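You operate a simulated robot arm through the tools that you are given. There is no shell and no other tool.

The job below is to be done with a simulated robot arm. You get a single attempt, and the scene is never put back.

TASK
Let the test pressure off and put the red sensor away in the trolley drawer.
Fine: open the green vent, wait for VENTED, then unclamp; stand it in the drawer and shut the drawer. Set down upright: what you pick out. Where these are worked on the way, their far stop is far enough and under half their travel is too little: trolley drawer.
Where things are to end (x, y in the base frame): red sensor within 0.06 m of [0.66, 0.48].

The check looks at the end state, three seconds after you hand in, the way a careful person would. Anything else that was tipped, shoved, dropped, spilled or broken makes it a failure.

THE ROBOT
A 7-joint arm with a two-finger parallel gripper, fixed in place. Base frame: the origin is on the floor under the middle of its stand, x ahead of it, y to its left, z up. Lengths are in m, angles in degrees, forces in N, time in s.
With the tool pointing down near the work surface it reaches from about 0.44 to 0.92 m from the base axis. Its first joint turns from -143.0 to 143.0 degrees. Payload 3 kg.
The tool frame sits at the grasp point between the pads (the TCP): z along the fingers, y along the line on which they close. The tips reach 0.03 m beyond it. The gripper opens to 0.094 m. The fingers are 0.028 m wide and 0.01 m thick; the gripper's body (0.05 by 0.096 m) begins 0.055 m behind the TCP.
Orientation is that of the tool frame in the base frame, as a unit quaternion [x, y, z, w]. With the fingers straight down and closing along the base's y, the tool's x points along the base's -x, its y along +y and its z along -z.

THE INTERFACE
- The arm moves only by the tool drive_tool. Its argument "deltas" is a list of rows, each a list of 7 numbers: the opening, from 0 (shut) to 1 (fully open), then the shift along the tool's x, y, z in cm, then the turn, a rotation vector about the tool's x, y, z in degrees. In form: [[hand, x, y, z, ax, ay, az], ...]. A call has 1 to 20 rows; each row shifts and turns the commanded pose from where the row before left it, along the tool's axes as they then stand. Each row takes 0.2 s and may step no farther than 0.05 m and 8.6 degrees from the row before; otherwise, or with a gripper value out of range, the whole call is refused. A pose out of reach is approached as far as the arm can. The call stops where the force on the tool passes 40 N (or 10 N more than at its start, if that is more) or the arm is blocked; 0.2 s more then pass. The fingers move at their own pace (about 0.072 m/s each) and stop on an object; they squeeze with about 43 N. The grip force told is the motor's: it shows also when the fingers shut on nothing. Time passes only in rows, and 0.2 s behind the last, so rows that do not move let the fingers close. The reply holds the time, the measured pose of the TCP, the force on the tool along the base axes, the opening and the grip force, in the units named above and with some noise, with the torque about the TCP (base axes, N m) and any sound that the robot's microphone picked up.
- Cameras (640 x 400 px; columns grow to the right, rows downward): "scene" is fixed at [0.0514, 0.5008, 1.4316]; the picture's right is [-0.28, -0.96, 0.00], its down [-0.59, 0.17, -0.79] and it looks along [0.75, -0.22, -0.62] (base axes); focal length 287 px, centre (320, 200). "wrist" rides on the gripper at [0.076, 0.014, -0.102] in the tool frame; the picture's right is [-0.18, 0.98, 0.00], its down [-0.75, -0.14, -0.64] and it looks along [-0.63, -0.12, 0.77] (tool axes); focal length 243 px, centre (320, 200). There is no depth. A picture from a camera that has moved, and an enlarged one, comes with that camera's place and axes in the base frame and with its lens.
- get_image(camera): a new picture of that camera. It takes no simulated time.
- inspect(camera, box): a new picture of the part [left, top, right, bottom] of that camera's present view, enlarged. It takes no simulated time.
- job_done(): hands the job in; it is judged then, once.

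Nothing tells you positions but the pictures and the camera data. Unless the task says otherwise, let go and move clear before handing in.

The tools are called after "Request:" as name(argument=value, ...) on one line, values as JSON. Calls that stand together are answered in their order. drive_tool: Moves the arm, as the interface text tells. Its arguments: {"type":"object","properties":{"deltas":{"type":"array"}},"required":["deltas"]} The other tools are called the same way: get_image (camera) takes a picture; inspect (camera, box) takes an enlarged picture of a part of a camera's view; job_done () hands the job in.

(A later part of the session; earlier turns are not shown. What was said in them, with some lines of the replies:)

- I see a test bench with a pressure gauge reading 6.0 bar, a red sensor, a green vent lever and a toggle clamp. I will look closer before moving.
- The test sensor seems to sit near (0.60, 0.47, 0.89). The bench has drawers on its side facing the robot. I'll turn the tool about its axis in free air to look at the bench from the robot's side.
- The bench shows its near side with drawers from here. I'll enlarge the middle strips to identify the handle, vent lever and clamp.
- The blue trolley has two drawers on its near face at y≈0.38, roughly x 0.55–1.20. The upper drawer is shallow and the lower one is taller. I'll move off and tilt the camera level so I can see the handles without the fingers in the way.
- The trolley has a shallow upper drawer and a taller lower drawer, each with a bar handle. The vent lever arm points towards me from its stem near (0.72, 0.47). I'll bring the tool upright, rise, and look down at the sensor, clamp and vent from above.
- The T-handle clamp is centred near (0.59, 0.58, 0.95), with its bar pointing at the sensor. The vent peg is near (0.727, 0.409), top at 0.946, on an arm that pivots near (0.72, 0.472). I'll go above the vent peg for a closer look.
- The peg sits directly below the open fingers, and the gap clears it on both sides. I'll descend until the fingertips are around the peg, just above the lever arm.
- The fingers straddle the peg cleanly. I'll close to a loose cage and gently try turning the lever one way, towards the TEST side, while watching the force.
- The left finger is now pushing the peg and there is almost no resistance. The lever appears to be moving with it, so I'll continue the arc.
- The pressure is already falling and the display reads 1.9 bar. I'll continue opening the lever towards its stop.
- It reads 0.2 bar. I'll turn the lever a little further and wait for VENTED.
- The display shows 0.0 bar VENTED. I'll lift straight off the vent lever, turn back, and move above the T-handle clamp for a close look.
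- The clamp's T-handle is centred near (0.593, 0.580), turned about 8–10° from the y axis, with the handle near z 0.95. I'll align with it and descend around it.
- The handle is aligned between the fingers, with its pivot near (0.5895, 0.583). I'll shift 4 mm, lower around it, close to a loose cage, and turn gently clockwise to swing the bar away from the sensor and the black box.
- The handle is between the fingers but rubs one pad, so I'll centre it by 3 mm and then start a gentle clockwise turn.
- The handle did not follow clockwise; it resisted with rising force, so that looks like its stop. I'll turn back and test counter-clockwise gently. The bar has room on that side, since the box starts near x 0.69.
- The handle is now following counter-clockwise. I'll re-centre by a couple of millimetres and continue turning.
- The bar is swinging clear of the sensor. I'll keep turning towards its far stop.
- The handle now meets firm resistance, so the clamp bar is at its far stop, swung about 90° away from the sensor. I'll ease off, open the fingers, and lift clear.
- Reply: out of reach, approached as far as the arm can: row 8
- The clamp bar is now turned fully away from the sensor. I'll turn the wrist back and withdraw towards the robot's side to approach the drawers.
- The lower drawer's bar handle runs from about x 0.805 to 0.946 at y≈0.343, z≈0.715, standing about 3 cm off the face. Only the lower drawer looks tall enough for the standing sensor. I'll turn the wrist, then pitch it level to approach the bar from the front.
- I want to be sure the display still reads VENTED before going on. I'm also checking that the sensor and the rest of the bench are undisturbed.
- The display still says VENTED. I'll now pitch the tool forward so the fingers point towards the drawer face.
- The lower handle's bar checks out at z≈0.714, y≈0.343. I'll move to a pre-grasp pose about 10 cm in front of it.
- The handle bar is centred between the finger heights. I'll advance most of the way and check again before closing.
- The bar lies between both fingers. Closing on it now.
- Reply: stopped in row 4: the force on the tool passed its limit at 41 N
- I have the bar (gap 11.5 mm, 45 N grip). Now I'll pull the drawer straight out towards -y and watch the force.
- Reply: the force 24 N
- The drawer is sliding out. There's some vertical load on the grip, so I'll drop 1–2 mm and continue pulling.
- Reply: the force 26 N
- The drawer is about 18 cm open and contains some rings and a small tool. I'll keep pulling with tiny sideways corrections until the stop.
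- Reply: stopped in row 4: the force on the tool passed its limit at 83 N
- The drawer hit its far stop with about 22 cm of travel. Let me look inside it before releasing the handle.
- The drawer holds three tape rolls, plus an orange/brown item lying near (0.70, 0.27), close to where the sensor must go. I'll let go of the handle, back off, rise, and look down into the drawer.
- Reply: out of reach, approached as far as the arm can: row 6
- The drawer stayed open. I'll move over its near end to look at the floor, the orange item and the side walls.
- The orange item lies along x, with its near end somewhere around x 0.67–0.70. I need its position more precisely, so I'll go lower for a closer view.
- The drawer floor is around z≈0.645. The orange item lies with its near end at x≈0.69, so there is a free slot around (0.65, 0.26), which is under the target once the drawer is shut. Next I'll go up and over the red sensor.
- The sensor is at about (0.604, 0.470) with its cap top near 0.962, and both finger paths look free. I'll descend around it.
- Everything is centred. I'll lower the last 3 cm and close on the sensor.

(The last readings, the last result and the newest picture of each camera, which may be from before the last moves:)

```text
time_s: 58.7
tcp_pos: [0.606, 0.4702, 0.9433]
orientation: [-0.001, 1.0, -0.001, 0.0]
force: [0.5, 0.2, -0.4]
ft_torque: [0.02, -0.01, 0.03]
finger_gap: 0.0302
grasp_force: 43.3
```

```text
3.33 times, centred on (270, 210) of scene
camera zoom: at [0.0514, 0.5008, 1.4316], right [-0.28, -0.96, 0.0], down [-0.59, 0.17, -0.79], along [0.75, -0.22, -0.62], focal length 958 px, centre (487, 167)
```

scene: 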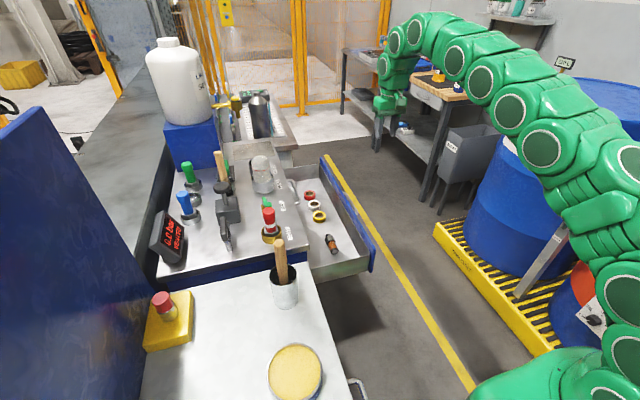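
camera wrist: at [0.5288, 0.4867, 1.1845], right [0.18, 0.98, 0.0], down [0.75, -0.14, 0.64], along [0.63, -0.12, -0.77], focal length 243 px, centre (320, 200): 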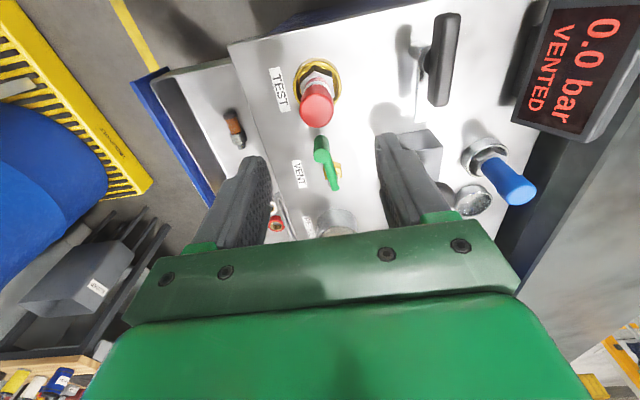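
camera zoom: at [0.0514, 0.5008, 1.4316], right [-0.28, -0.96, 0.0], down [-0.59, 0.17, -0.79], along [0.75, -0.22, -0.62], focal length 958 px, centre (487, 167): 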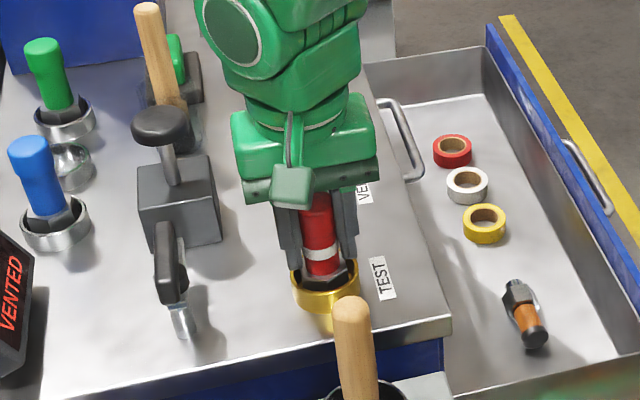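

The sensor is gripped at 43 N with a 30 mm gap. Lifting slowly while watching the force.

Request:
drive_tool(deltas=[[0, 0, 0, -0.5, 0, 0, 0], [0, 0, 0, -1, 0, 0, 0], [0, 0, 0, -1.5, 0, 0, 0], [0, 0, 0, -2, 0, 0, 0]])

Request:
inspect(camera="wrist", box=[200, 40, 440, 240])

Request:
inspect(camera="scene", box=[210, 150, 330, 270])

```text
time_s: 59.7
tcp_pos: [0.6054, 0.4696, 0.9924]
orientation: [-0.002, 1.0, -0.002, 0.0]
force: [-0.1, -0.2, -2.0]
ft_torque: [0.01, -0.02, 0.02]
finger_gap: 0.03
grasp_force: 43.1
```

```text
2.00 times, centred on (320, 140) of wrist
camera zoom: at [0.5293, 0.4834, 1.0961], right [0.18, 0.98, 0.0], down [0.75, -0.14, 0.64], along [0.63, -0.12, -0.77], focal length 485 px, centre (320, 320)
```

zoom: 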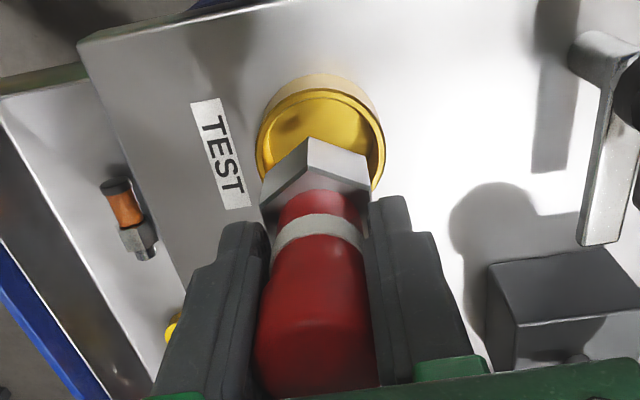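

```text
3.33 times, centred on (270, 210) of scene
camera zoom: at [0.0514, 0.5008, 1.4316], right [-0.28, -0.96, 0.0], down [-0.59, 0.17, -0.79], along [0.75, -0.22, -0.62], focal length 958 px, centre (487, 167)
```

zoom: 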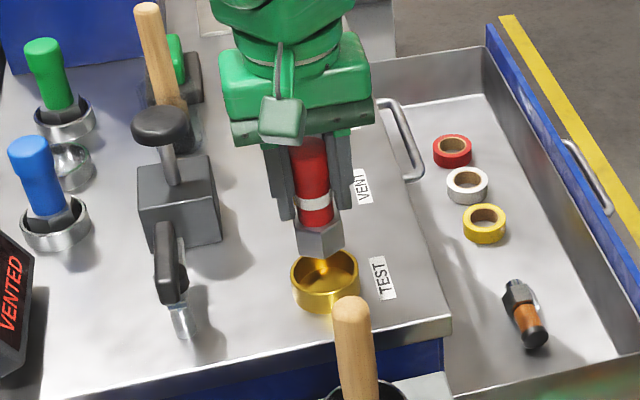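

The sensor is free of its socket and hanging straight. I'll lift it higher and measure how far its base is below the grip point.

Request:
drive_tool(deltas=[[0, 0, 0, -3, 0, 0, 0], [0, 0, 0, -4, 0, 0, 0], [0, 0, 0, -2, 0, 0, 0]])

Request:
inspect(camera="scene", box=[240, 140, 320, 220])

Request:
inspect(camera="wrist", box=[200, 40, 440, 240])

```text
time_s: 60.5
tcp_pos: [0.6056, 0.4711, 1.0838]
orientation: [-0.002, 1.0, -0.002, 0.001]
force: [-1.0, -0.6, -1.9]
ft_torque: [0.02, -0.01, 0.02]
finger_gap: 0.0303
grasp_force: 42.6
```

```text
5.00 times, centred on (280, 180) of scene
camera zoom: at [0.0514, 0.5008, 1.4316], right [-0.28, -0.96, 0.0], down [-0.59, 0.17, -0.79], along [0.75, -0.22, -0.62], focal length 1436 px, centre (520, 300)
```

zoom: 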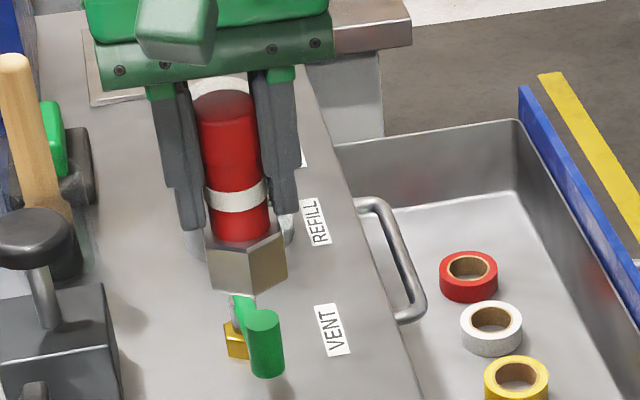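

```text
2.00 times, centred on (320, 140) of wrist
camera zoom: at [0.5294, 0.4842, 1.1868], right [0.18, 0.98, 0.0], down [0.75, -0.14, 0.64], along [0.63, -0.12, -0.77], focal length 485 px, centre (320, 320)
```

zoom: 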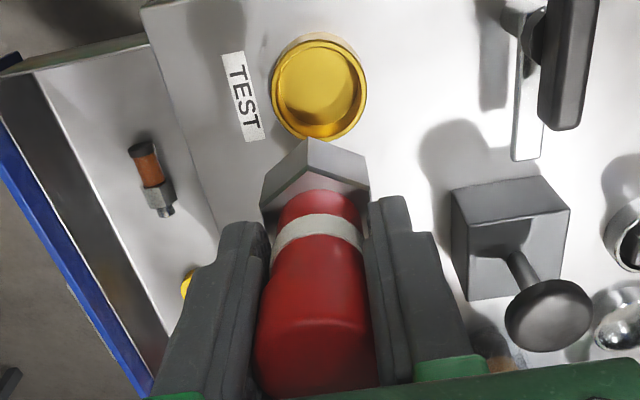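

The sensor's base is about 6 cm below the grip point. I'll carry it over the open drawer to the free slot at about (0.648, 0.258).

Request:
drive_tool(deltas=[[0, -0.84, -4.26, 0, 0, 0, 0], [0, -0.84, -4.26, 0, 0, 0, 0], [0, -0.84, -4.26, 0, 0, 0, 0], [0, -0.84, -4.26, 0, 0, 0, 0], [0, -0.84, -4.26, 0, 0, 0, 0], [0, 0, 0, 3, 0, 0, 0], [0, 0, 0, 4, 0, 0, 0], [0, 0, 0, 4, 0, 0, 0]])

Request:
get_image(camera="wrist")

Request:
inspect(camera="scene", box=[250, 150, 400, 290])

```text
time_s: 62.3
tcp_pos: [0.6488, 0.2575, 0.9737]
orientation: [-0.002, 1.0, -0.002, -0.001]
force: [0.8, 0.1, -1.7]
ft_torque: [0.04, 0.0, 0.01]
finger_gap: 0.0301
grasp_force: 42.7
```

```text
taken
camera wrist: at [0.5721, 0.2705, 1.0764], right [0.18, 0.98, 0.0], down [0.75, -0.14, 0.64], along [0.63, -0.12, -0.77], focal length 243 px, centre (320, 200)
```

wrist: 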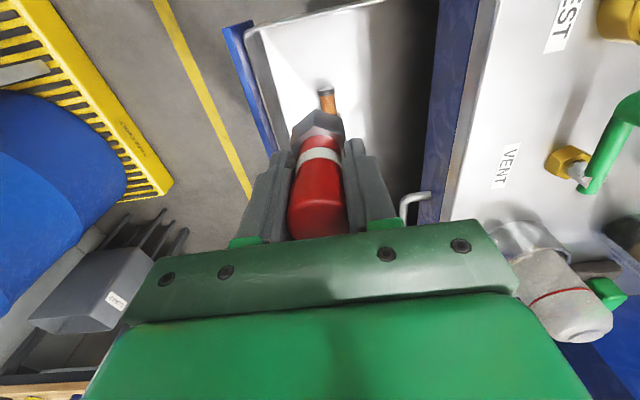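

```text
2.86 times, centred on (325, 220) of scene
camera zoom: at [0.0514, 0.5008, 1.4316], right [-0.28, -0.96, 0.0], down [-0.59, 0.17, -0.79], along [0.75, -0.22, -0.62], focal length 821 px, centre (306, 143)
```

zoom: 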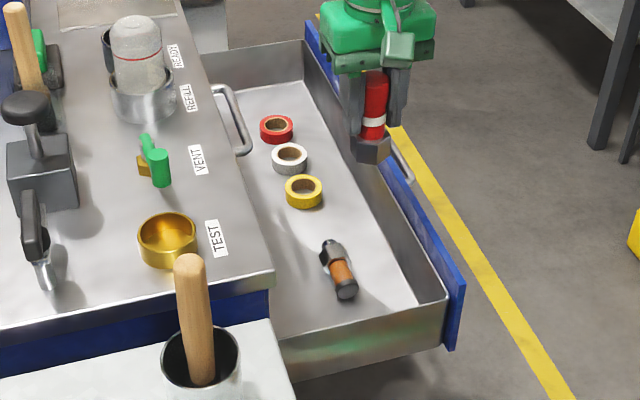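

The slot lies clear of the orange item by about 2 cm and of the drawer wall by about 3–4 cm. I'll lower the sensor into the drawer.

Request:
drive_tool(deltas=[[0, 0, 0, 4, 0, 0, 0], [0, 0, 0, 4, 0, 0, 0], [0, 0, 0, 4, 0, 0, 0], [0, 0, 0, 4, 0, 0, 0], [0, 0, 0, 4, 0, 0, 0]])

Request:
get_image(camera="wrist")

Request:
inspect(camera="wrist", box=[220, 20, 440, 180])

Request:
inspect(camera="scene", box=[250, 150, 400, 290])

```text
time_s: 63.5
tcp_pos: [0.6481, 0.2576, 0.7745]
orientation: [-0.001, 1.0, -0.001, 0.001]
force: [0.3, -0.2, -2.0]
ft_torque: [0.03, 0.01, -0.02]
finger_gap: 0.03
grasp_force: 42.9
```

```text
taken
camera wrist: at [0.5717, 0.2712, 0.8769], right [0.18, 0.98, 0.0], down [0.75, -0.14, 0.64], along [0.63, -0.12, -0.77], focal length 243 px, centre (320, 200)
```

wrist: 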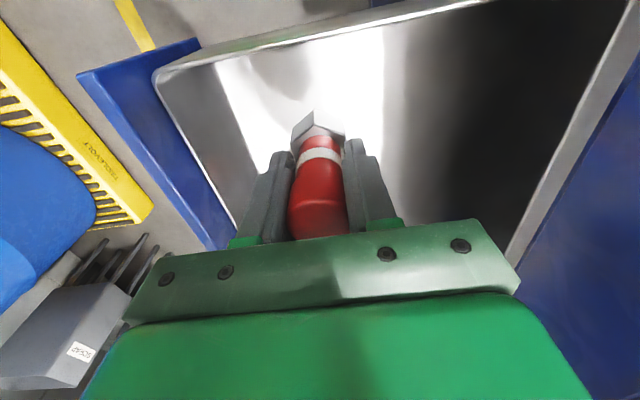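

```text
2.50 times, centred on (330, 100) of wrist
camera zoom: at [0.5717, 0.2712, 0.8769], right [0.18, 0.98, 0.0], down [0.75, -0.14, 0.64], along [0.63, -0.12, -0.77], focal length 606 px, centre (295, 450)
```

zoom: 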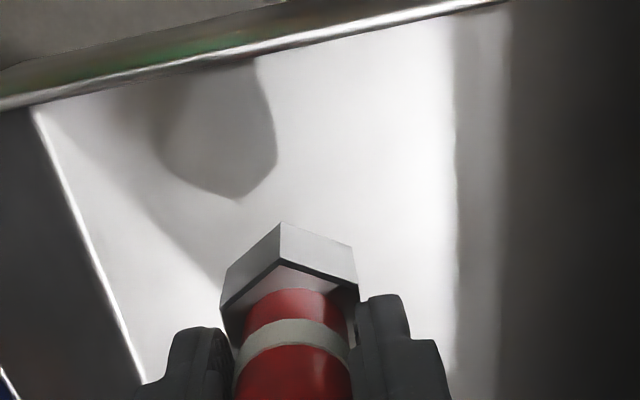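

```text
2.86 times, centred on (325, 220) of scene
camera zoom: at [0.0514, 0.5008, 1.4316], right [-0.28, -0.96, 0.0], down [-0.59, 0.17, -0.79], along [0.75, -0.22, -0.62], focal length 821 px, centre (306, 143)
```

zoom: 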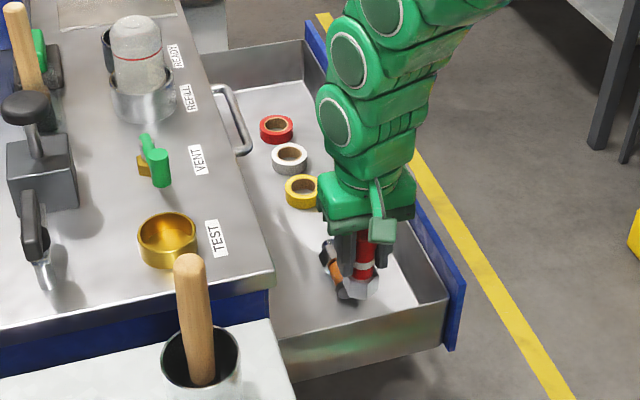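

Request:
inspect(camera="scene", box=[310, 210, 380, 270])

Request:
drive_tool(deltas=[[0, 0.2, 0, 2, 0, 0, 0], [0, 0, 0, 1.5, 0, 0, 0]])

Request:
inspect(camera="wrist", box=[220, 20, 440, 180])

Request:
inspect(camera="scene", box=[310, 210, 380, 270])

```text
6.67 times, centred on (345, 240) of scene
camera zoom: at [0.0514, 0.5008, 1.4316], right [-0.28, -0.96, 0.0], down [-0.59, 0.17, -0.79], along [0.75, -0.22, -0.62], focal length 1915 px, centre (153, -67)
```

zoom: 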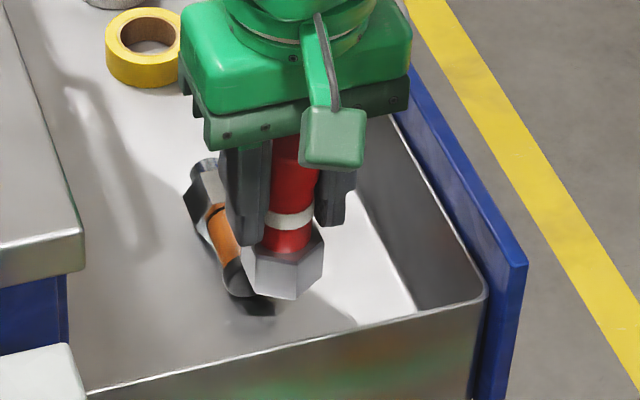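

```text
time_s: 64.1
tcp_pos: [0.6451, 0.2564, 0.7384]
orientation: [-0.002, 1.0, -0.001, 0.001]
force: [0.2, -0.3, -1.3]
ft_torque: [-0.01, -0.02, -0.01]
finger_gap: 0.0299
grasp_force: 43.6
```

```text
2.50 times, centred on (330, 100) of wrist
camera zoom: at [0.5694, 0.2705, 0.8417], right [0.18, 0.98, 0.0], down [0.75, -0.14, 0.64], along [0.63, -0.12, -0.77], focal length 606 px, centre (295, 450)
```

zoom: 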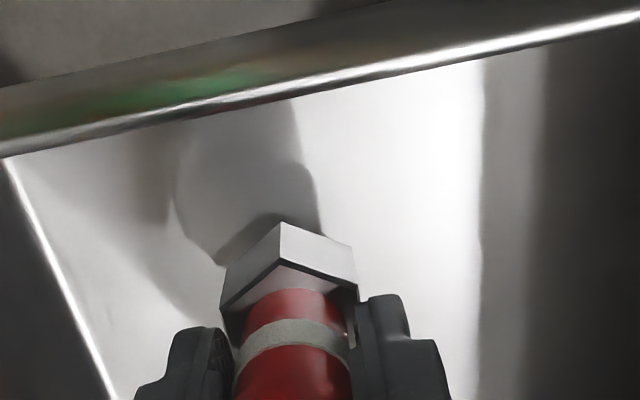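

```text
6.67 times, centred on (345, 240) of scene
camera zoom: at [0.0514, 0.5008, 1.4316], right [-0.28, -0.96, 0.0], down [-0.59, 0.17, -0.79], along [0.75, -0.22, -0.62], focal length 1915 px, centre (153, -67)
```

zoom: 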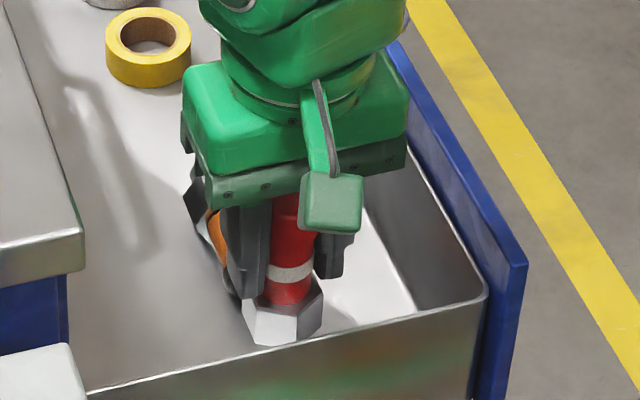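

Request:
drive_tool(deltas=[[0, 0, 0, 0.8, 0, 0, 0], [0, 0, 0, 0.6, 0, 0, 0], [0, 0, 0, 0.4, 0, 0, 0]])

Request:
inspect(camera="wrist", box=[220, 20, 440, 180])

Request:
inspect(camera="scene", box=[310, 210, 380, 270])

```text
time_s: 64.9
tcp_pos: [0.6455, 0.2568, 0.7229]
orientation: [-0.002, 1.0, -0.001, 0.001]
force: [0.5, 0.0, -1.5]
ft_torque: [0.03, -0.01, -0.01]
finger_gap: 0.03
grasp_force: 42.7
```

```text
2.50 times, centred on (330, 100) of wrist
camera zoom: at [0.5702, 0.2705, 0.8239], right [0.18, 0.98, 0.0], down [0.75, -0.14, 0.64], along [0.63, -0.12, -0.77], focal length 606 px, centre (295, 450)
```

zoom: 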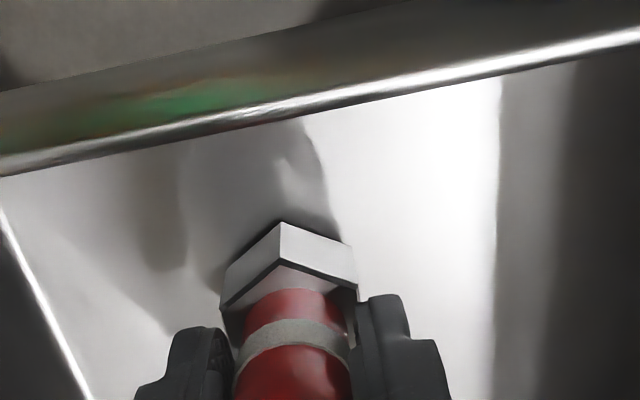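

```text
6.67 times, centred on (345, 240) of scene
camera zoom: at [0.0514, 0.5008, 1.4316], right [-0.28, -0.96, 0.0], down [-0.59, 0.17, -0.79], along [0.75, -0.22, -0.62], focal length 1915 px, centre (153, -67)
```

zoom: 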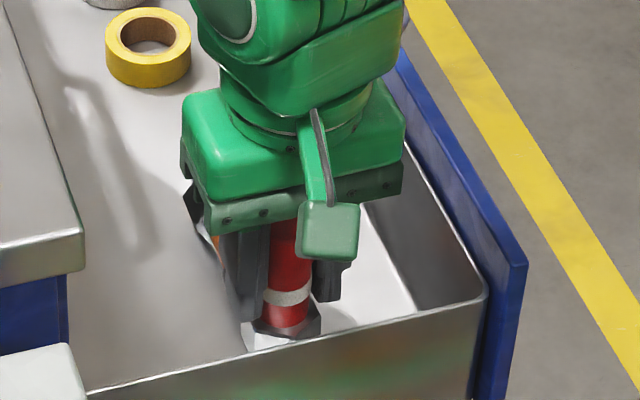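

Request:
drive_tool(deltas=[[0, 0, 0, 0.3, 0, 0, 0], [0, 0, 0, 0.3, 0, 0, 0]])

Request:
inspect(camera="wrist", box=[220, 20, 440, 180])

```text
time_s: 65.5
tcp_pos: [0.646, 0.2571, 0.7154]
orientation: [-0.002, 1.0, -0.001, 0.001]
force: [-8.6, -0.6, 25.1]
ft_torque: [-0.07, 0.51, -0.01]
finger_gap: 0.0302
grasp_force: 43.3
```

```text
2.50 times, centred on (330, 100) of wrist
camera zoom: at [0.5703, 0.2706, 0.8188], right [0.18, 0.98, 0.0], down [0.75, -0.14, 0.64], along [0.63, -0.12, -0.77], focal length 606 px, centre (295, 450)
```

zoom: 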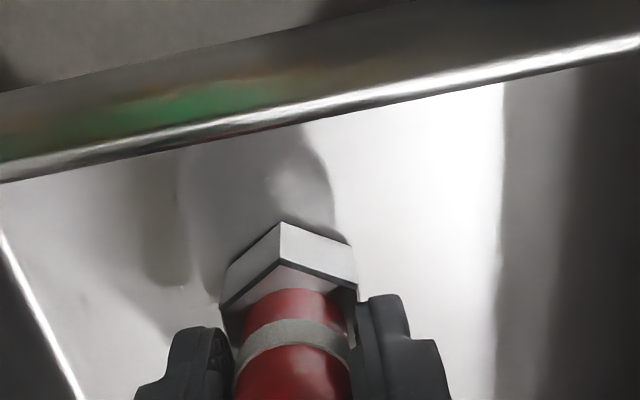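

The base touched the drawer floor, with 25 N upward right under the sensor axis. I'll ease off slightly and then open the fingers.

Request:
drive_tool(deltas=[[0, 0, 0, -0.15, 0, 0, 0], [0, 0, 0, 0, 0, 0, 0]])

```text
time_s: 66.1
tcp_pos: [0.6471, 0.2556, 0.7175]
orientation: [-0.002, 1.0, 0.0, 0.001]
force: [0.8, 1.8, 2.8]
ft_torque: [0.12, -0.11, 0.02]
finger_gap: 0.0301
grasp_force: 43.3
```

Only a light touch of about 3 N remains, so I'm releasing now.

Request:
drive_tool(deltas=[[0.36, 0, 0, 0, 0, 0, 0], [0.45, 0, 0, 0, 0, 0, 0], [0.6, 0, 0, 0, 0, 0, 0], [0.6, 0, 0, 0, 0, 0, 0]])

Request:
inspect(camera="wrist", box=[200, 20, 440, 240])

Request:
inspect(camera="scene", box=[310, 210, 380, 270])

```text
time_s: 67.1
tcp_pos: [0.6466, 0.2568, 0.7169]
orientation: [-0.002, 1.0, -0.001, 0.0]
force: [0.4, -0.8, -0.4]
ft_torque: [0.02, 0.01, 0.01]
finger_gap: 0.0568
grasp_force: 0.0
```

```text
1.82 times, centred on (320, 130) of wrist
camera zoom: at [0.5704, 0.2704, 0.819], right [0.18, 0.98, 0.0], down [0.75, -0.14, 0.64], along [0.63, -0.12, -0.77], focal length 441 px, centre (320, 327)
```

zoom: 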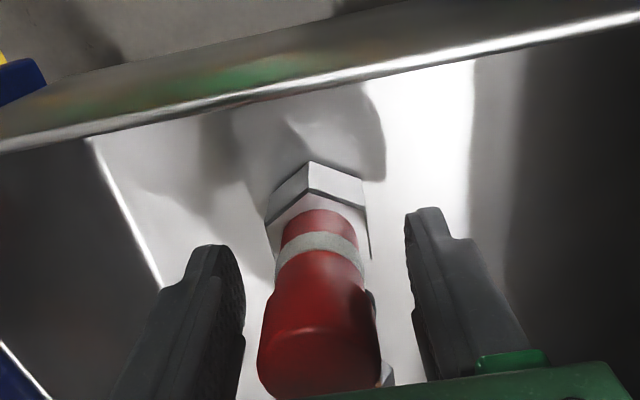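

```text
6.67 times, centred on (345, 240) of scene
camera zoom: at [0.0514, 0.5008, 1.4316], right [-0.28, -0.96, 0.0], down [-0.59, 0.17, -0.79], along [0.75, -0.22, -0.62], focal length 1915 px, centre (153, -67)
```

zoom: 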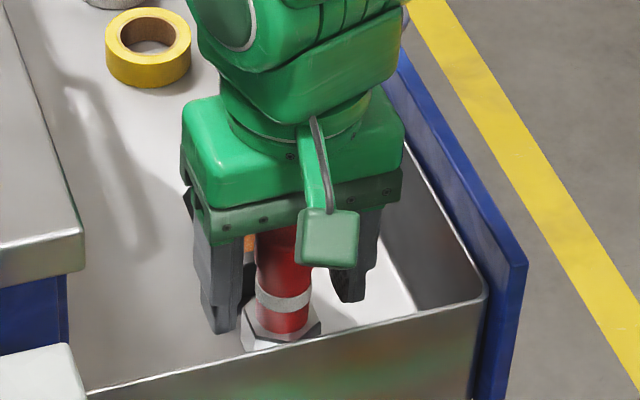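

The sensor stands free between the open fingers. I'll rise straight up.

Request:
drive_tool(deltas=[[0.6, 0, 0, -2, 0, 0, 0], [0.6, 0, 0, -3, 0, 0, 0], [0.6, 0, 0, -4, 0, 0, 0], [0.6, 0, 0, -4, 0, 0, 0], [0.6, 0, 0, -4, 0, 0, 0], [0.6, 0, 0, -4, 0, 0, 0], [0.6, 0, 0, -4, 0, 0, 0]])

Request:
get_image(camera="wrist")

Request:
inspect(camera="scene", box=[250, 150, 400, 290])

```text
time_s: 68.7
tcp_pos: [0.6456, 0.2563, 0.9674]
orientation: [-0.002, 1.0, -0.001, 0.0]
force: [0.6, 0.0, 0.4]
ft_torque: [0.02, -0.02, -0.03]
finger_gap: 0.0563
grasp_force: 0.1
```

```text
taken
camera wrist: at [0.57, 0.2699, 1.0697], right [0.18, 0.98, 0.0], down [0.75, -0.14, 0.64], along [0.63, -0.12, -0.77], focal length 243 px, centre (320, 200)
```

wrist: 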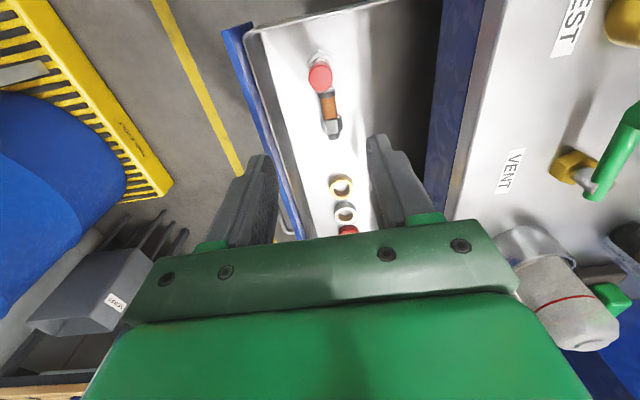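

```text
2.86 times, centred on (325, 220) of scene
camera zoom: at [0.0514, 0.5008, 1.4316], right [-0.28, -0.96, 0.0], down [-0.59, 0.17, -0.79], along [0.75, -0.22, -0.62], focal length 821 px, centre (306, 143)
```

zoom: 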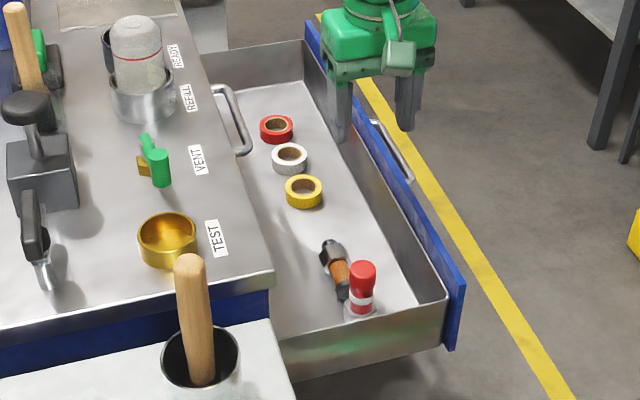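

The red sensor stands upright in the drawer next to the orange item, which hasn't moved. I'll now go to the front of the drawer with closed fingers and pitch the tool forward to push it shut.

Request:
drive_tool(deltas=[[0.3, -2.5, -3.6, 0, 0, 0, 0], [0.1, -2.5, -3.6, 0, 0, 0, 0], [0, -2.5, -3.6, 0, 0, 0, 0], [0, -2.5, -3.6, 0, 0, 0, 0], [0, -2.5, -3.6, 0, 0, 0, 0], [0, 0, 0, 0, -8.2, 0, 0], [0, 0, 0, 0, -8.2, 0, 0], [0, 0, 0, 0, -8.2, 0, 0], [0, 0, 0, 0, -8.2, 0, 0], [0, 0, 0, 0, -8.2, 0, 0], [0, 0, 0, 0, -8.2, 0, 0], [0, 0, 0, 0, -8.2, 0, 0], [0, 0, 0, 0, -8.2, 0, 0], [0, 0, 0, 0, -8.2, 0, 0], [0, 0, 0, 0, -8.2, 0, 0], [0, 0, 0, 0, -8, 0, 0]])

Request:
get_image(camera="wrist")

Request:
get_image(camera="scene")

```text
time_s: 72.1
tcp_pos: [0.7723, 0.0771, 0.9666]
orientation: [0.0, 0.707, 0.707, 0.0]
force: [0.4, -0.4, 0.1]
ft_torque: [-0.04, -0.01, -0.02]
finger_gap: 0.0002
grasp_force: 33.2
```

```text
taken
camera wrist: at [0.6961, -0.0262, 0.9812], right [0.18, 0.0, 0.98], down [0.76, -0.64, -0.14], along [0.63, 0.77, -0.12], focal length 243 px, centre (320, 200)
```

wrist: 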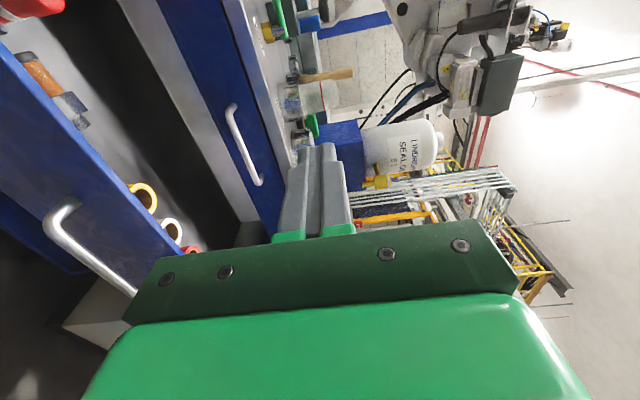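

```text
taken
```

scene: 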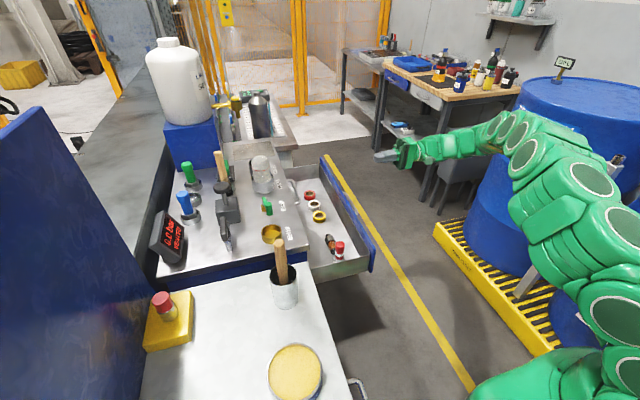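

The drawer's handle sticks out below. I'll lower the closed fingers in front of the drawer face, just to the left of the handle.

Request:
drive_tool(deltas=[[0, 0.3, -4.2, -0.3, 0, 0, 0], [0, 0.3, -4.2, -0.3, 0, 0, 0], [0, 0.3, -4.2, -0.3, 0, 0, 0], [0, 0, -4.2, 0, 0, 0, 0], [0, 0, -4.2, 0, 0, 0, 0], [0, 0, -4.2, 0, 0, 0, 0]])

Request:
get_image(camera="wrist")

Request:
inspect(camera="scene", box=[250, 130, 420, 290])

```text
time_s: 73.5
tcp_pos: [0.7642, 0.0673, 0.7148]
orientation: [-0.002, 0.708, 0.707, 0.0]
force: [-0.5, -0.1, 0.6]
ft_torque: [0.0, -0.01, 0.0]
finger_gap: 0.0002
grasp_force: 33.2
```

```text
taken
camera wrist: at [0.6882, -0.0352, 0.729], right [0.18, 0.0, 0.98], down [0.76, -0.64, -0.14], along [0.63, 0.77, -0.12], focal length 243 px, centre (320, 200)
```

wrist: 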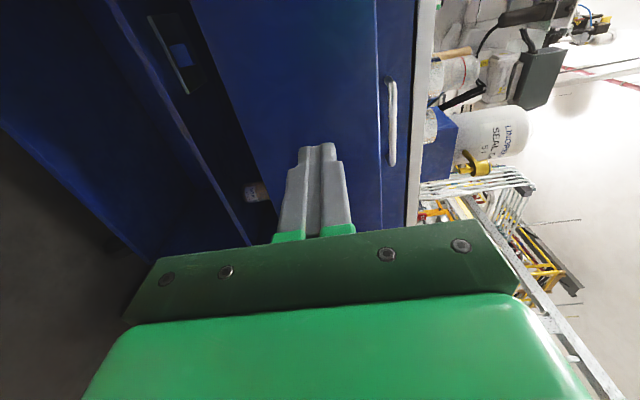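

```text
2.50 times, centred on (335, 210) of scene
camera zoom: at [0.0514, 0.5008, 1.4316], right [-0.28, -0.96, 0.0], down [-0.59, 0.17, -0.79], along [0.75, -0.22, -0.62], focal length 718 px, centre (282, 175)
```

zoom: 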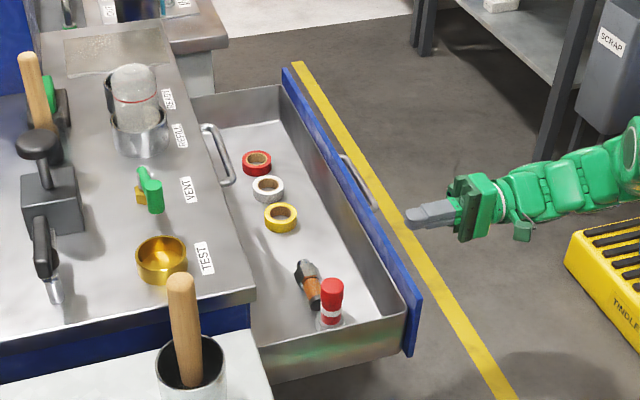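

Fingers point at the drawer face, which is about 5–6 cm away. I'll advance slowly to contact and begin a gentle push.

Request:
drive_tool(deltas=[[0, 0, 0, 1.5, 0, 0, 0], [0, 0, 0, 1.5, 0, 0, 0], [0, 0, 0, 1.2, 0, 0, 0], [0, 0, 0, 0.6, 0, 0, 0], [0, 0, 0, 0.6, 0, 0, 0], [0, 0, 0, 0.6, 0, 0, 0], [0, 0, 0, 0.8, 0, 0, 0], [0, 0, 0, 1.0, 0, 0, 0]])

Request:
inspect(camera="scene", box=[250, 130, 420, 290])

```text
time_s: 75.3
tcp_pos: [0.7637, 0.1458, 0.7145]
orientation: [-0.001, 0.707, 0.707, -0.001]
force: [-0.9, -0.8, -0.6]
ft_torque: [0.05, 0.02, -0.01]
finger_gap: 0.0
grasp_force: 33.0
```

```text
2.50 times, centred on (335, 210) of scene
camera zoom: at [0.0514, 0.5008, 1.4316], right [-0.28, -0.96, 0.0], down [-0.59, 0.17, -0.79], along [0.75, -0.22, -0.62], focal length 718 px, centre (282, 175)
```

zoom: 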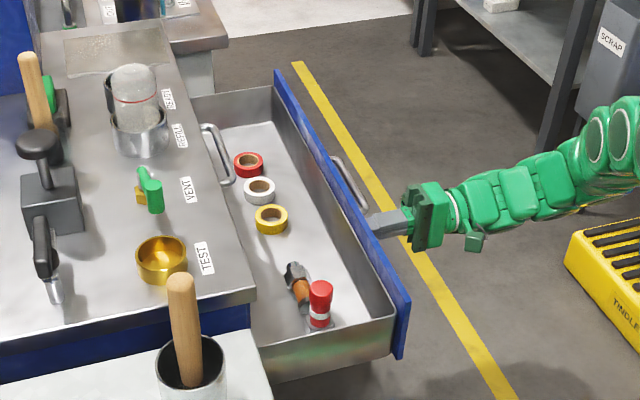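

The drawer slides in smoothly and the sensor stays upright. I'll continue at a gentle pace.

Request:
drive_tool(deltas=[[0, 0, 0, 1.0, 0, 0, 0], [0, 0, 0, 1.0, 0, 0, 0], [0, 0, 0, 1.0, 0, 0, 0], [0, 0, 0, 1.0, 0, 0, 0], [0, 0, 0, 1.0, 0, 0, 0], [0, 0, 0, 1.0, 0, 0, 0], [0, 0, 0, 1.0, 0, 0, 0], [0, 0, 0, 1.0, 0, 0, 0]])

Request:
inspect(camera="scene", box=[250, 130, 420, 290])

```text
time_s: 77.1
tcp_pos: [0.7641, 0.2266, 0.7146]
orientation: [-0.002, 0.708, 0.706, -0.002]
force: [0.2, -0.8, -0.8]
ft_torque: [-0.04, 0.03, -0.03]
finger_gap: 0.0
grasp_force: 32.9
```

```text
2.50 times, centred on (335, 210) of scene
camera zoom: at [0.0514, 0.5008, 1.4316], right [-0.28, -0.96, 0.0], down [-0.59, 0.17, -0.79], along [0.75, -0.22, -0.62], focal length 718 px, centre (282, 175)
```

zoom: 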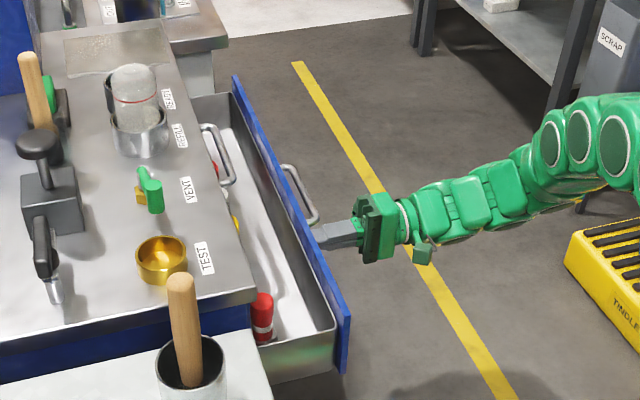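

The sensor is about to pass under the bench edge. I'll go slower here and watch for any contact force.

Request:
drive_tool(deltas=[[0, 0, 0, 0.6, 0, 0, 0], [0, 0, 0, 0.6, 0, 0, 0], [0, 0, 0, 0.6, 0, 0, 0], [0, 0, 0, 0.6, 0, 0, 0], [0, 0, 0, 0.6, 0, 0, 0], [0, 0, 0, 0.6, 0, 0, 0], [0, 0, 0, 0.6, 0, 0, 0], [0, 0, 0, 0.6, 0, 0, 0]])

Request:
inspect(camera="scene", box=[250, 130, 420, 290])

Request:
get_image(camera="wrist")

```text
time_s: 78.9
tcp_pos: [0.7628, 0.2738, 0.7137]
orientation: [-0.001, 0.709, 0.706, -0.001]
force: [-0.7, -0.6, 0.0]
ft_torque: [0.05, -0.01, 0.04]
finger_gap: 0.0
grasp_force: 32.7
```

```text
2.50 times, centred on (335, 210) of scene
camera zoom: at [0.0514, 0.5008, 1.4316], right [-0.28, -0.96, 0.0], down [-0.59, 0.17, -0.79], along [0.75, -0.22, -0.62], focal length 718 px, centre (282, 175)
```

zoom: 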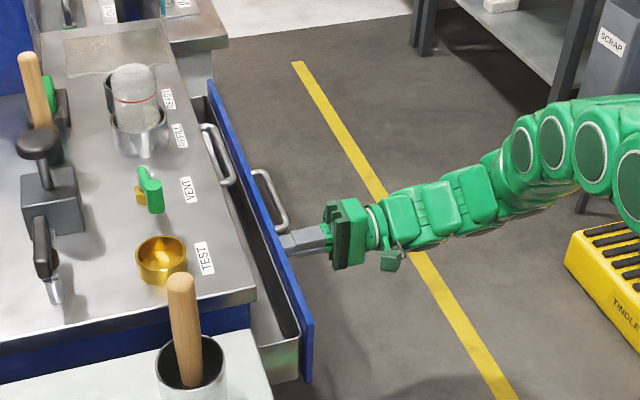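

```text
taken
camera wrist: at [0.6869, 0.1701, 0.7291], right [0.18, 0.0, 0.98], down [0.76, -0.64, -0.14], along [0.63, 0.77, -0.12], focal length 243 px, centre (320, 200)
```

wrist: 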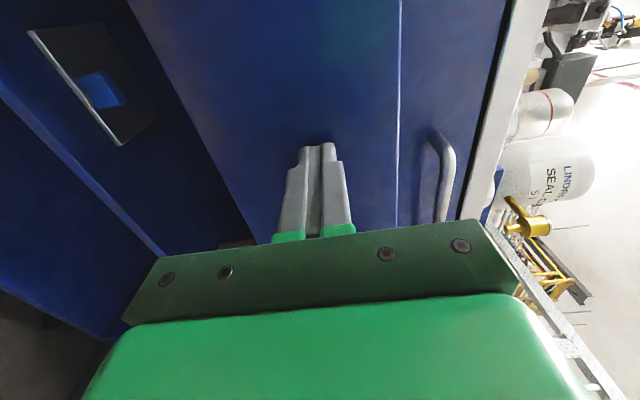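

No contact force, so the sensor has passed underneath freely. Continuing to close.

Request:
drive_tool(deltas=[[0, 0, 0, 0.7, 0, 0, 0], [0, 0, 0, 0.7, 0, 0, 0], [0, 0, 0, 0.7, 0, 0, 0], [0, 0, 0, 0.7, 0, 0, 0], [0, 0, 0, 0.7, 0, 0, 0], [0, 0, 0, 0.7, 0, 0, 0], [0, 0, 0, 0.6, 0, 0, 0], [0, 0, 0, 0.5, 0, 0, 0], [0, 0, 0, 0.5, 0, 0, 0]])

Request:
get_image(camera="wrist")

Request:
inspect(camera="scene", box=[250, 130, 420, 290])

```text
time_s: 80.9
tcp_pos: [0.7626, 0.3322, 0.7149]
orientation: [-0.001, 0.708, 0.706, -0.001]
force: [0.1, 0.5, 0.3]
ft_torque: [0.03, -0.01, -0.02]
finger_gap: 0.0
grasp_force: 33.1
```

```text
taken
camera wrist: at [0.6867, 0.2284, 0.7291], right [0.18, 0.0, 0.98], down [0.76, -0.64, -0.14], along [0.63, 0.77, -0.12], focal length 243 px, centre (320, 200)
```

wrist: 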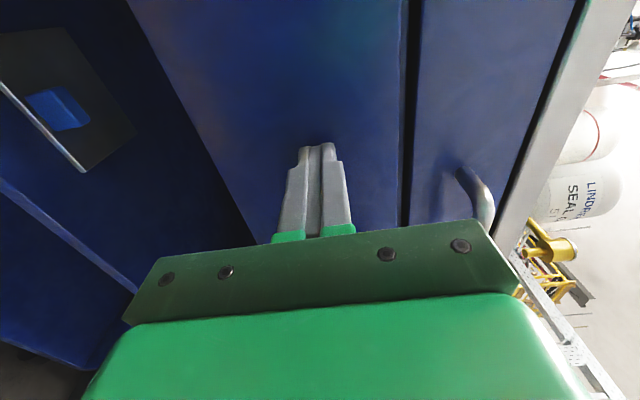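

```text
2.50 times, centred on (335, 210) of scene
camera zoom: at [0.0514, 0.5008, 1.4316], right [-0.28, -0.96, 0.0], down [-0.59, 0.17, -0.79], along [0.75, -0.22, -0.62], focal length 718 px, centre (282, 175)
```

zoom: 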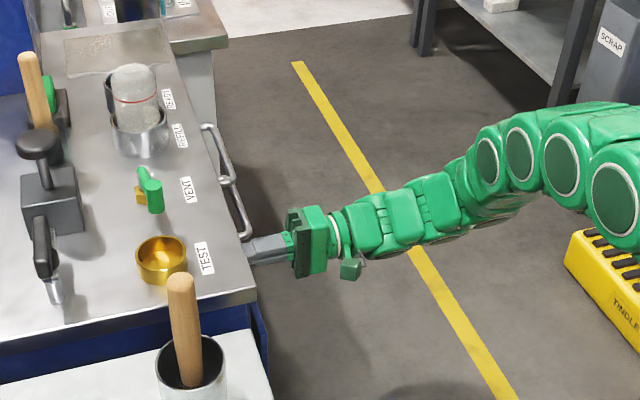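

The drawer is nearly flush. I'll push the last bit in small steps until it meets the stop.

Request:
drive_tool(deltas=[[0, 0, 0, 0.3, 0, 0, 0], [0, 0, 0, 0.3, 0, 0, 0], [0, 0, 0, 0.3, 0, 0, 0], [0, 0, 0, 0.3, 0, 0, 0], [0, 0, 0, 0.3, 0, 0, 0], [0, 0, 0, 0.2, 0, 0, 0], [0, 0, 0, 0.2, 0, 0, 0], [0, 0, 0, 0.2, 0, 0, 0], [0, 0, 0, 0.2, 0, 0, 0]])

Request:
get_image(camera="wrist")

Request:
inspect(camera="scene", box=[250, 130, 420, 290])

```text
time_s: 83.0
tcp_pos: [0.7632, 0.3524, 0.7144]
orientation: [-0.001, 0.708, 0.706, 0.001]
force: [0.3, 0.1, 0.9]
ft_torque: [0.07, 0.02, 0.0]
finger_gap: 0.0
grasp_force: 33.1
stopped in row 9: the force on the tool passed its limit at 45 N (the readings are from after the stop); the commanded pose is now the measured one
```

```text
taken
camera wrist: at [0.6872, 0.2486, 0.7293], right [0.18, 0.0, 0.98], down [0.75, -0.64, -0.14], along [0.63, 0.77, -0.12], focal length 243 px, centre (320, 200)
```

wrist: 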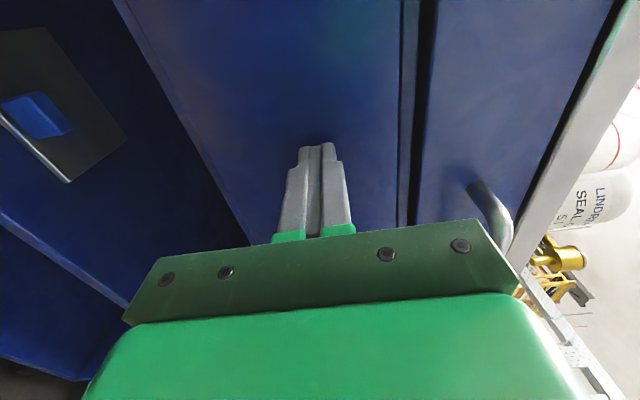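

```text
2.50 times, centred on (335, 210) of scene
camera zoom: at [0.0514, 0.5008, 1.4316], right [-0.28, -0.96, 0.0], down [-0.59, 0.17, -0.79], along [0.75, -0.22, -0.62], focal length 718 px, centre (282, 175)
```

zoom: 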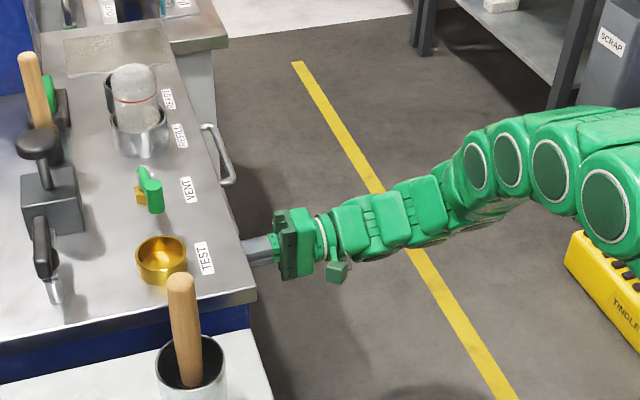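

The drawer hit its closed stop. I'll withdraw straight back and look at the drawer fronts from a distance.

Request:
drive_tool(deltas=[[0, 0, 0, -1, 0, 0, 0], [0, 0, 0, -2, 0, 0, 0], [0, 0, 0, -4, 0, 0, 0], [0, 0, 0, -4, 0, 0, 0], [0, 0, 0, -4, 0, 0, 0], [0, 0, 0, -4, 0, 0, 0], [0, 0, 0, -4, 0, 0, 0], [0, 0, 4, 0, 0, 0, 0], [0, 0, 4, 0, 0, 0, 0], [0, 0, 4, 0, 0, 0, 0], [0, 0, 4, 0, 0, 0, 0], [0, 0, 4, 0, 0, 0, 0], [0, 0, 4, 0, 0, 0, 0]])

Request:
get_image(camera="wrist")

Request:
inspect(camera="wrist", box=[120, 0, 340, 160])

Request:
get_image(camera="scene")

Request:
inspect(camera="scene", box=[140, 140, 340, 290])

```text
time_s: 85.8
tcp_pos: [0.7641, 0.1233, 0.9547]
orientation: [0.0, 0.708, 0.706, 0.0]
force: [0.3, 0.2, -0.9]
ft_torque: [-0.01, -0.01, -0.01]
finger_gap: 0.0
grasp_force: 33.3
```

```text
taken
camera wrist: at [0.6869, 0.0202, 0.9698], right [0.18, 0.0, 0.98], down [0.75, -0.64, -0.14], along [0.63, 0.77, -0.12], focal length 243 px, centre (320, 200)
```

wrist: 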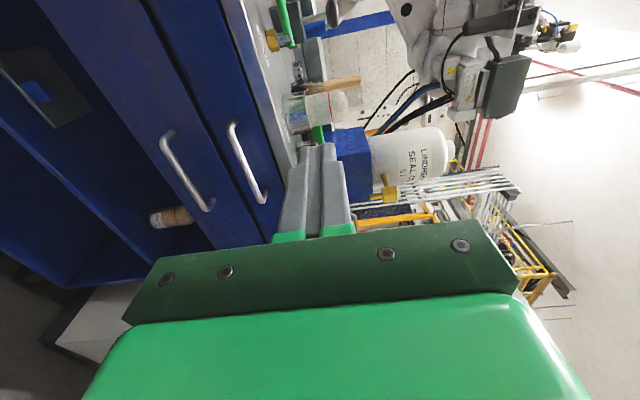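

```text
2.50 times, centred on (230, 80) of wrist
camera zoom: at [0.6869, 0.0202, 0.9698], right [0.18, 0.0, 0.98], down [0.75, -0.64, -0.14], along [0.63, 0.77, -0.12], focal length 606 px, centre (545, 500)
```

zoom: 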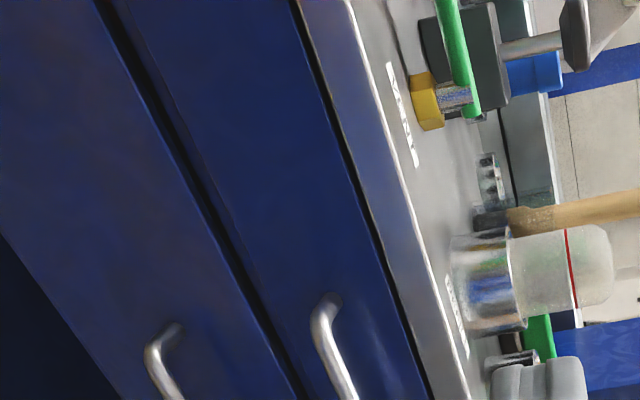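

```text
taken
```

scene: 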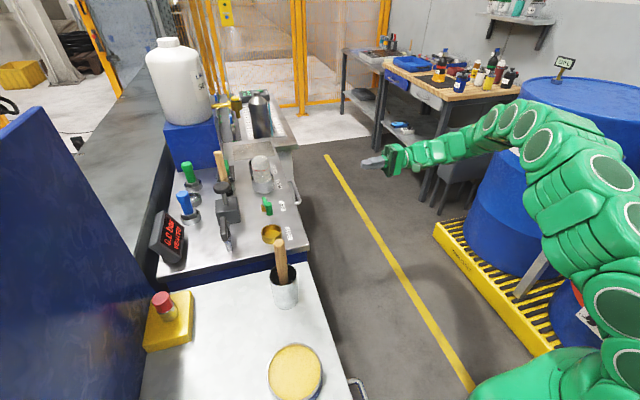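

```text
2.67 times, centred on (240, 215) of scene
camera zoom: at [0.0514, 0.5008, 1.4316], right [-0.28, -0.96, 0.0], down [-0.59, 0.17, -0.79], along [0.75, -0.22, -0.62], focal length 766 px, centre (533, 160)
```

zoom: 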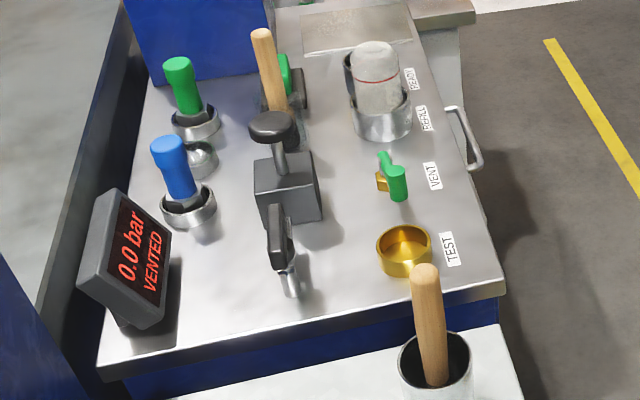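

Both drawer fronts are flush, the display still reads 0.0 bar VENTED, and the rest of the bench is as it was. By my figures the red sensor stands at about (0.647, 0.477) inside the closed drawer. The arm is clear, so I'm handing in.

Request:
job_done()

```text
The job is handed in.
```

The job is handed in: the test pressure is off and the red sensor is shut away in the trolley drawer. I haven't been told the result of the check.

- **Vent:** I opened the green vent lever and waited until the display read 0.0 bar VENTED. The lever is left open.
- **Clamp:** I swung the clamp bar about 90° away from the sensor, to its far stop.
- **Drawer:** The trolley has two drawers. I used the lower one because the upper looked too shallow for the sensor to stand in. I pulled it to its far stop, about 22 cm.
- **Sensor:** It stood upright on the drawer floor, about 2 cm clear of the orange item already lying there. From the drawer's travel I put it at about (0.647, 0.477), roughly 1.4 cm from the target.
- **Closing:** I pushed the drawer slowly to its closed stop, and the front looked flush afterwards. I felt no contact as the sensor went under the bench edge, but I couldn't see it once the drawer was shut.

Nothing else on the bench looked disturbed in the last pictures, and the arm is clear of everything.
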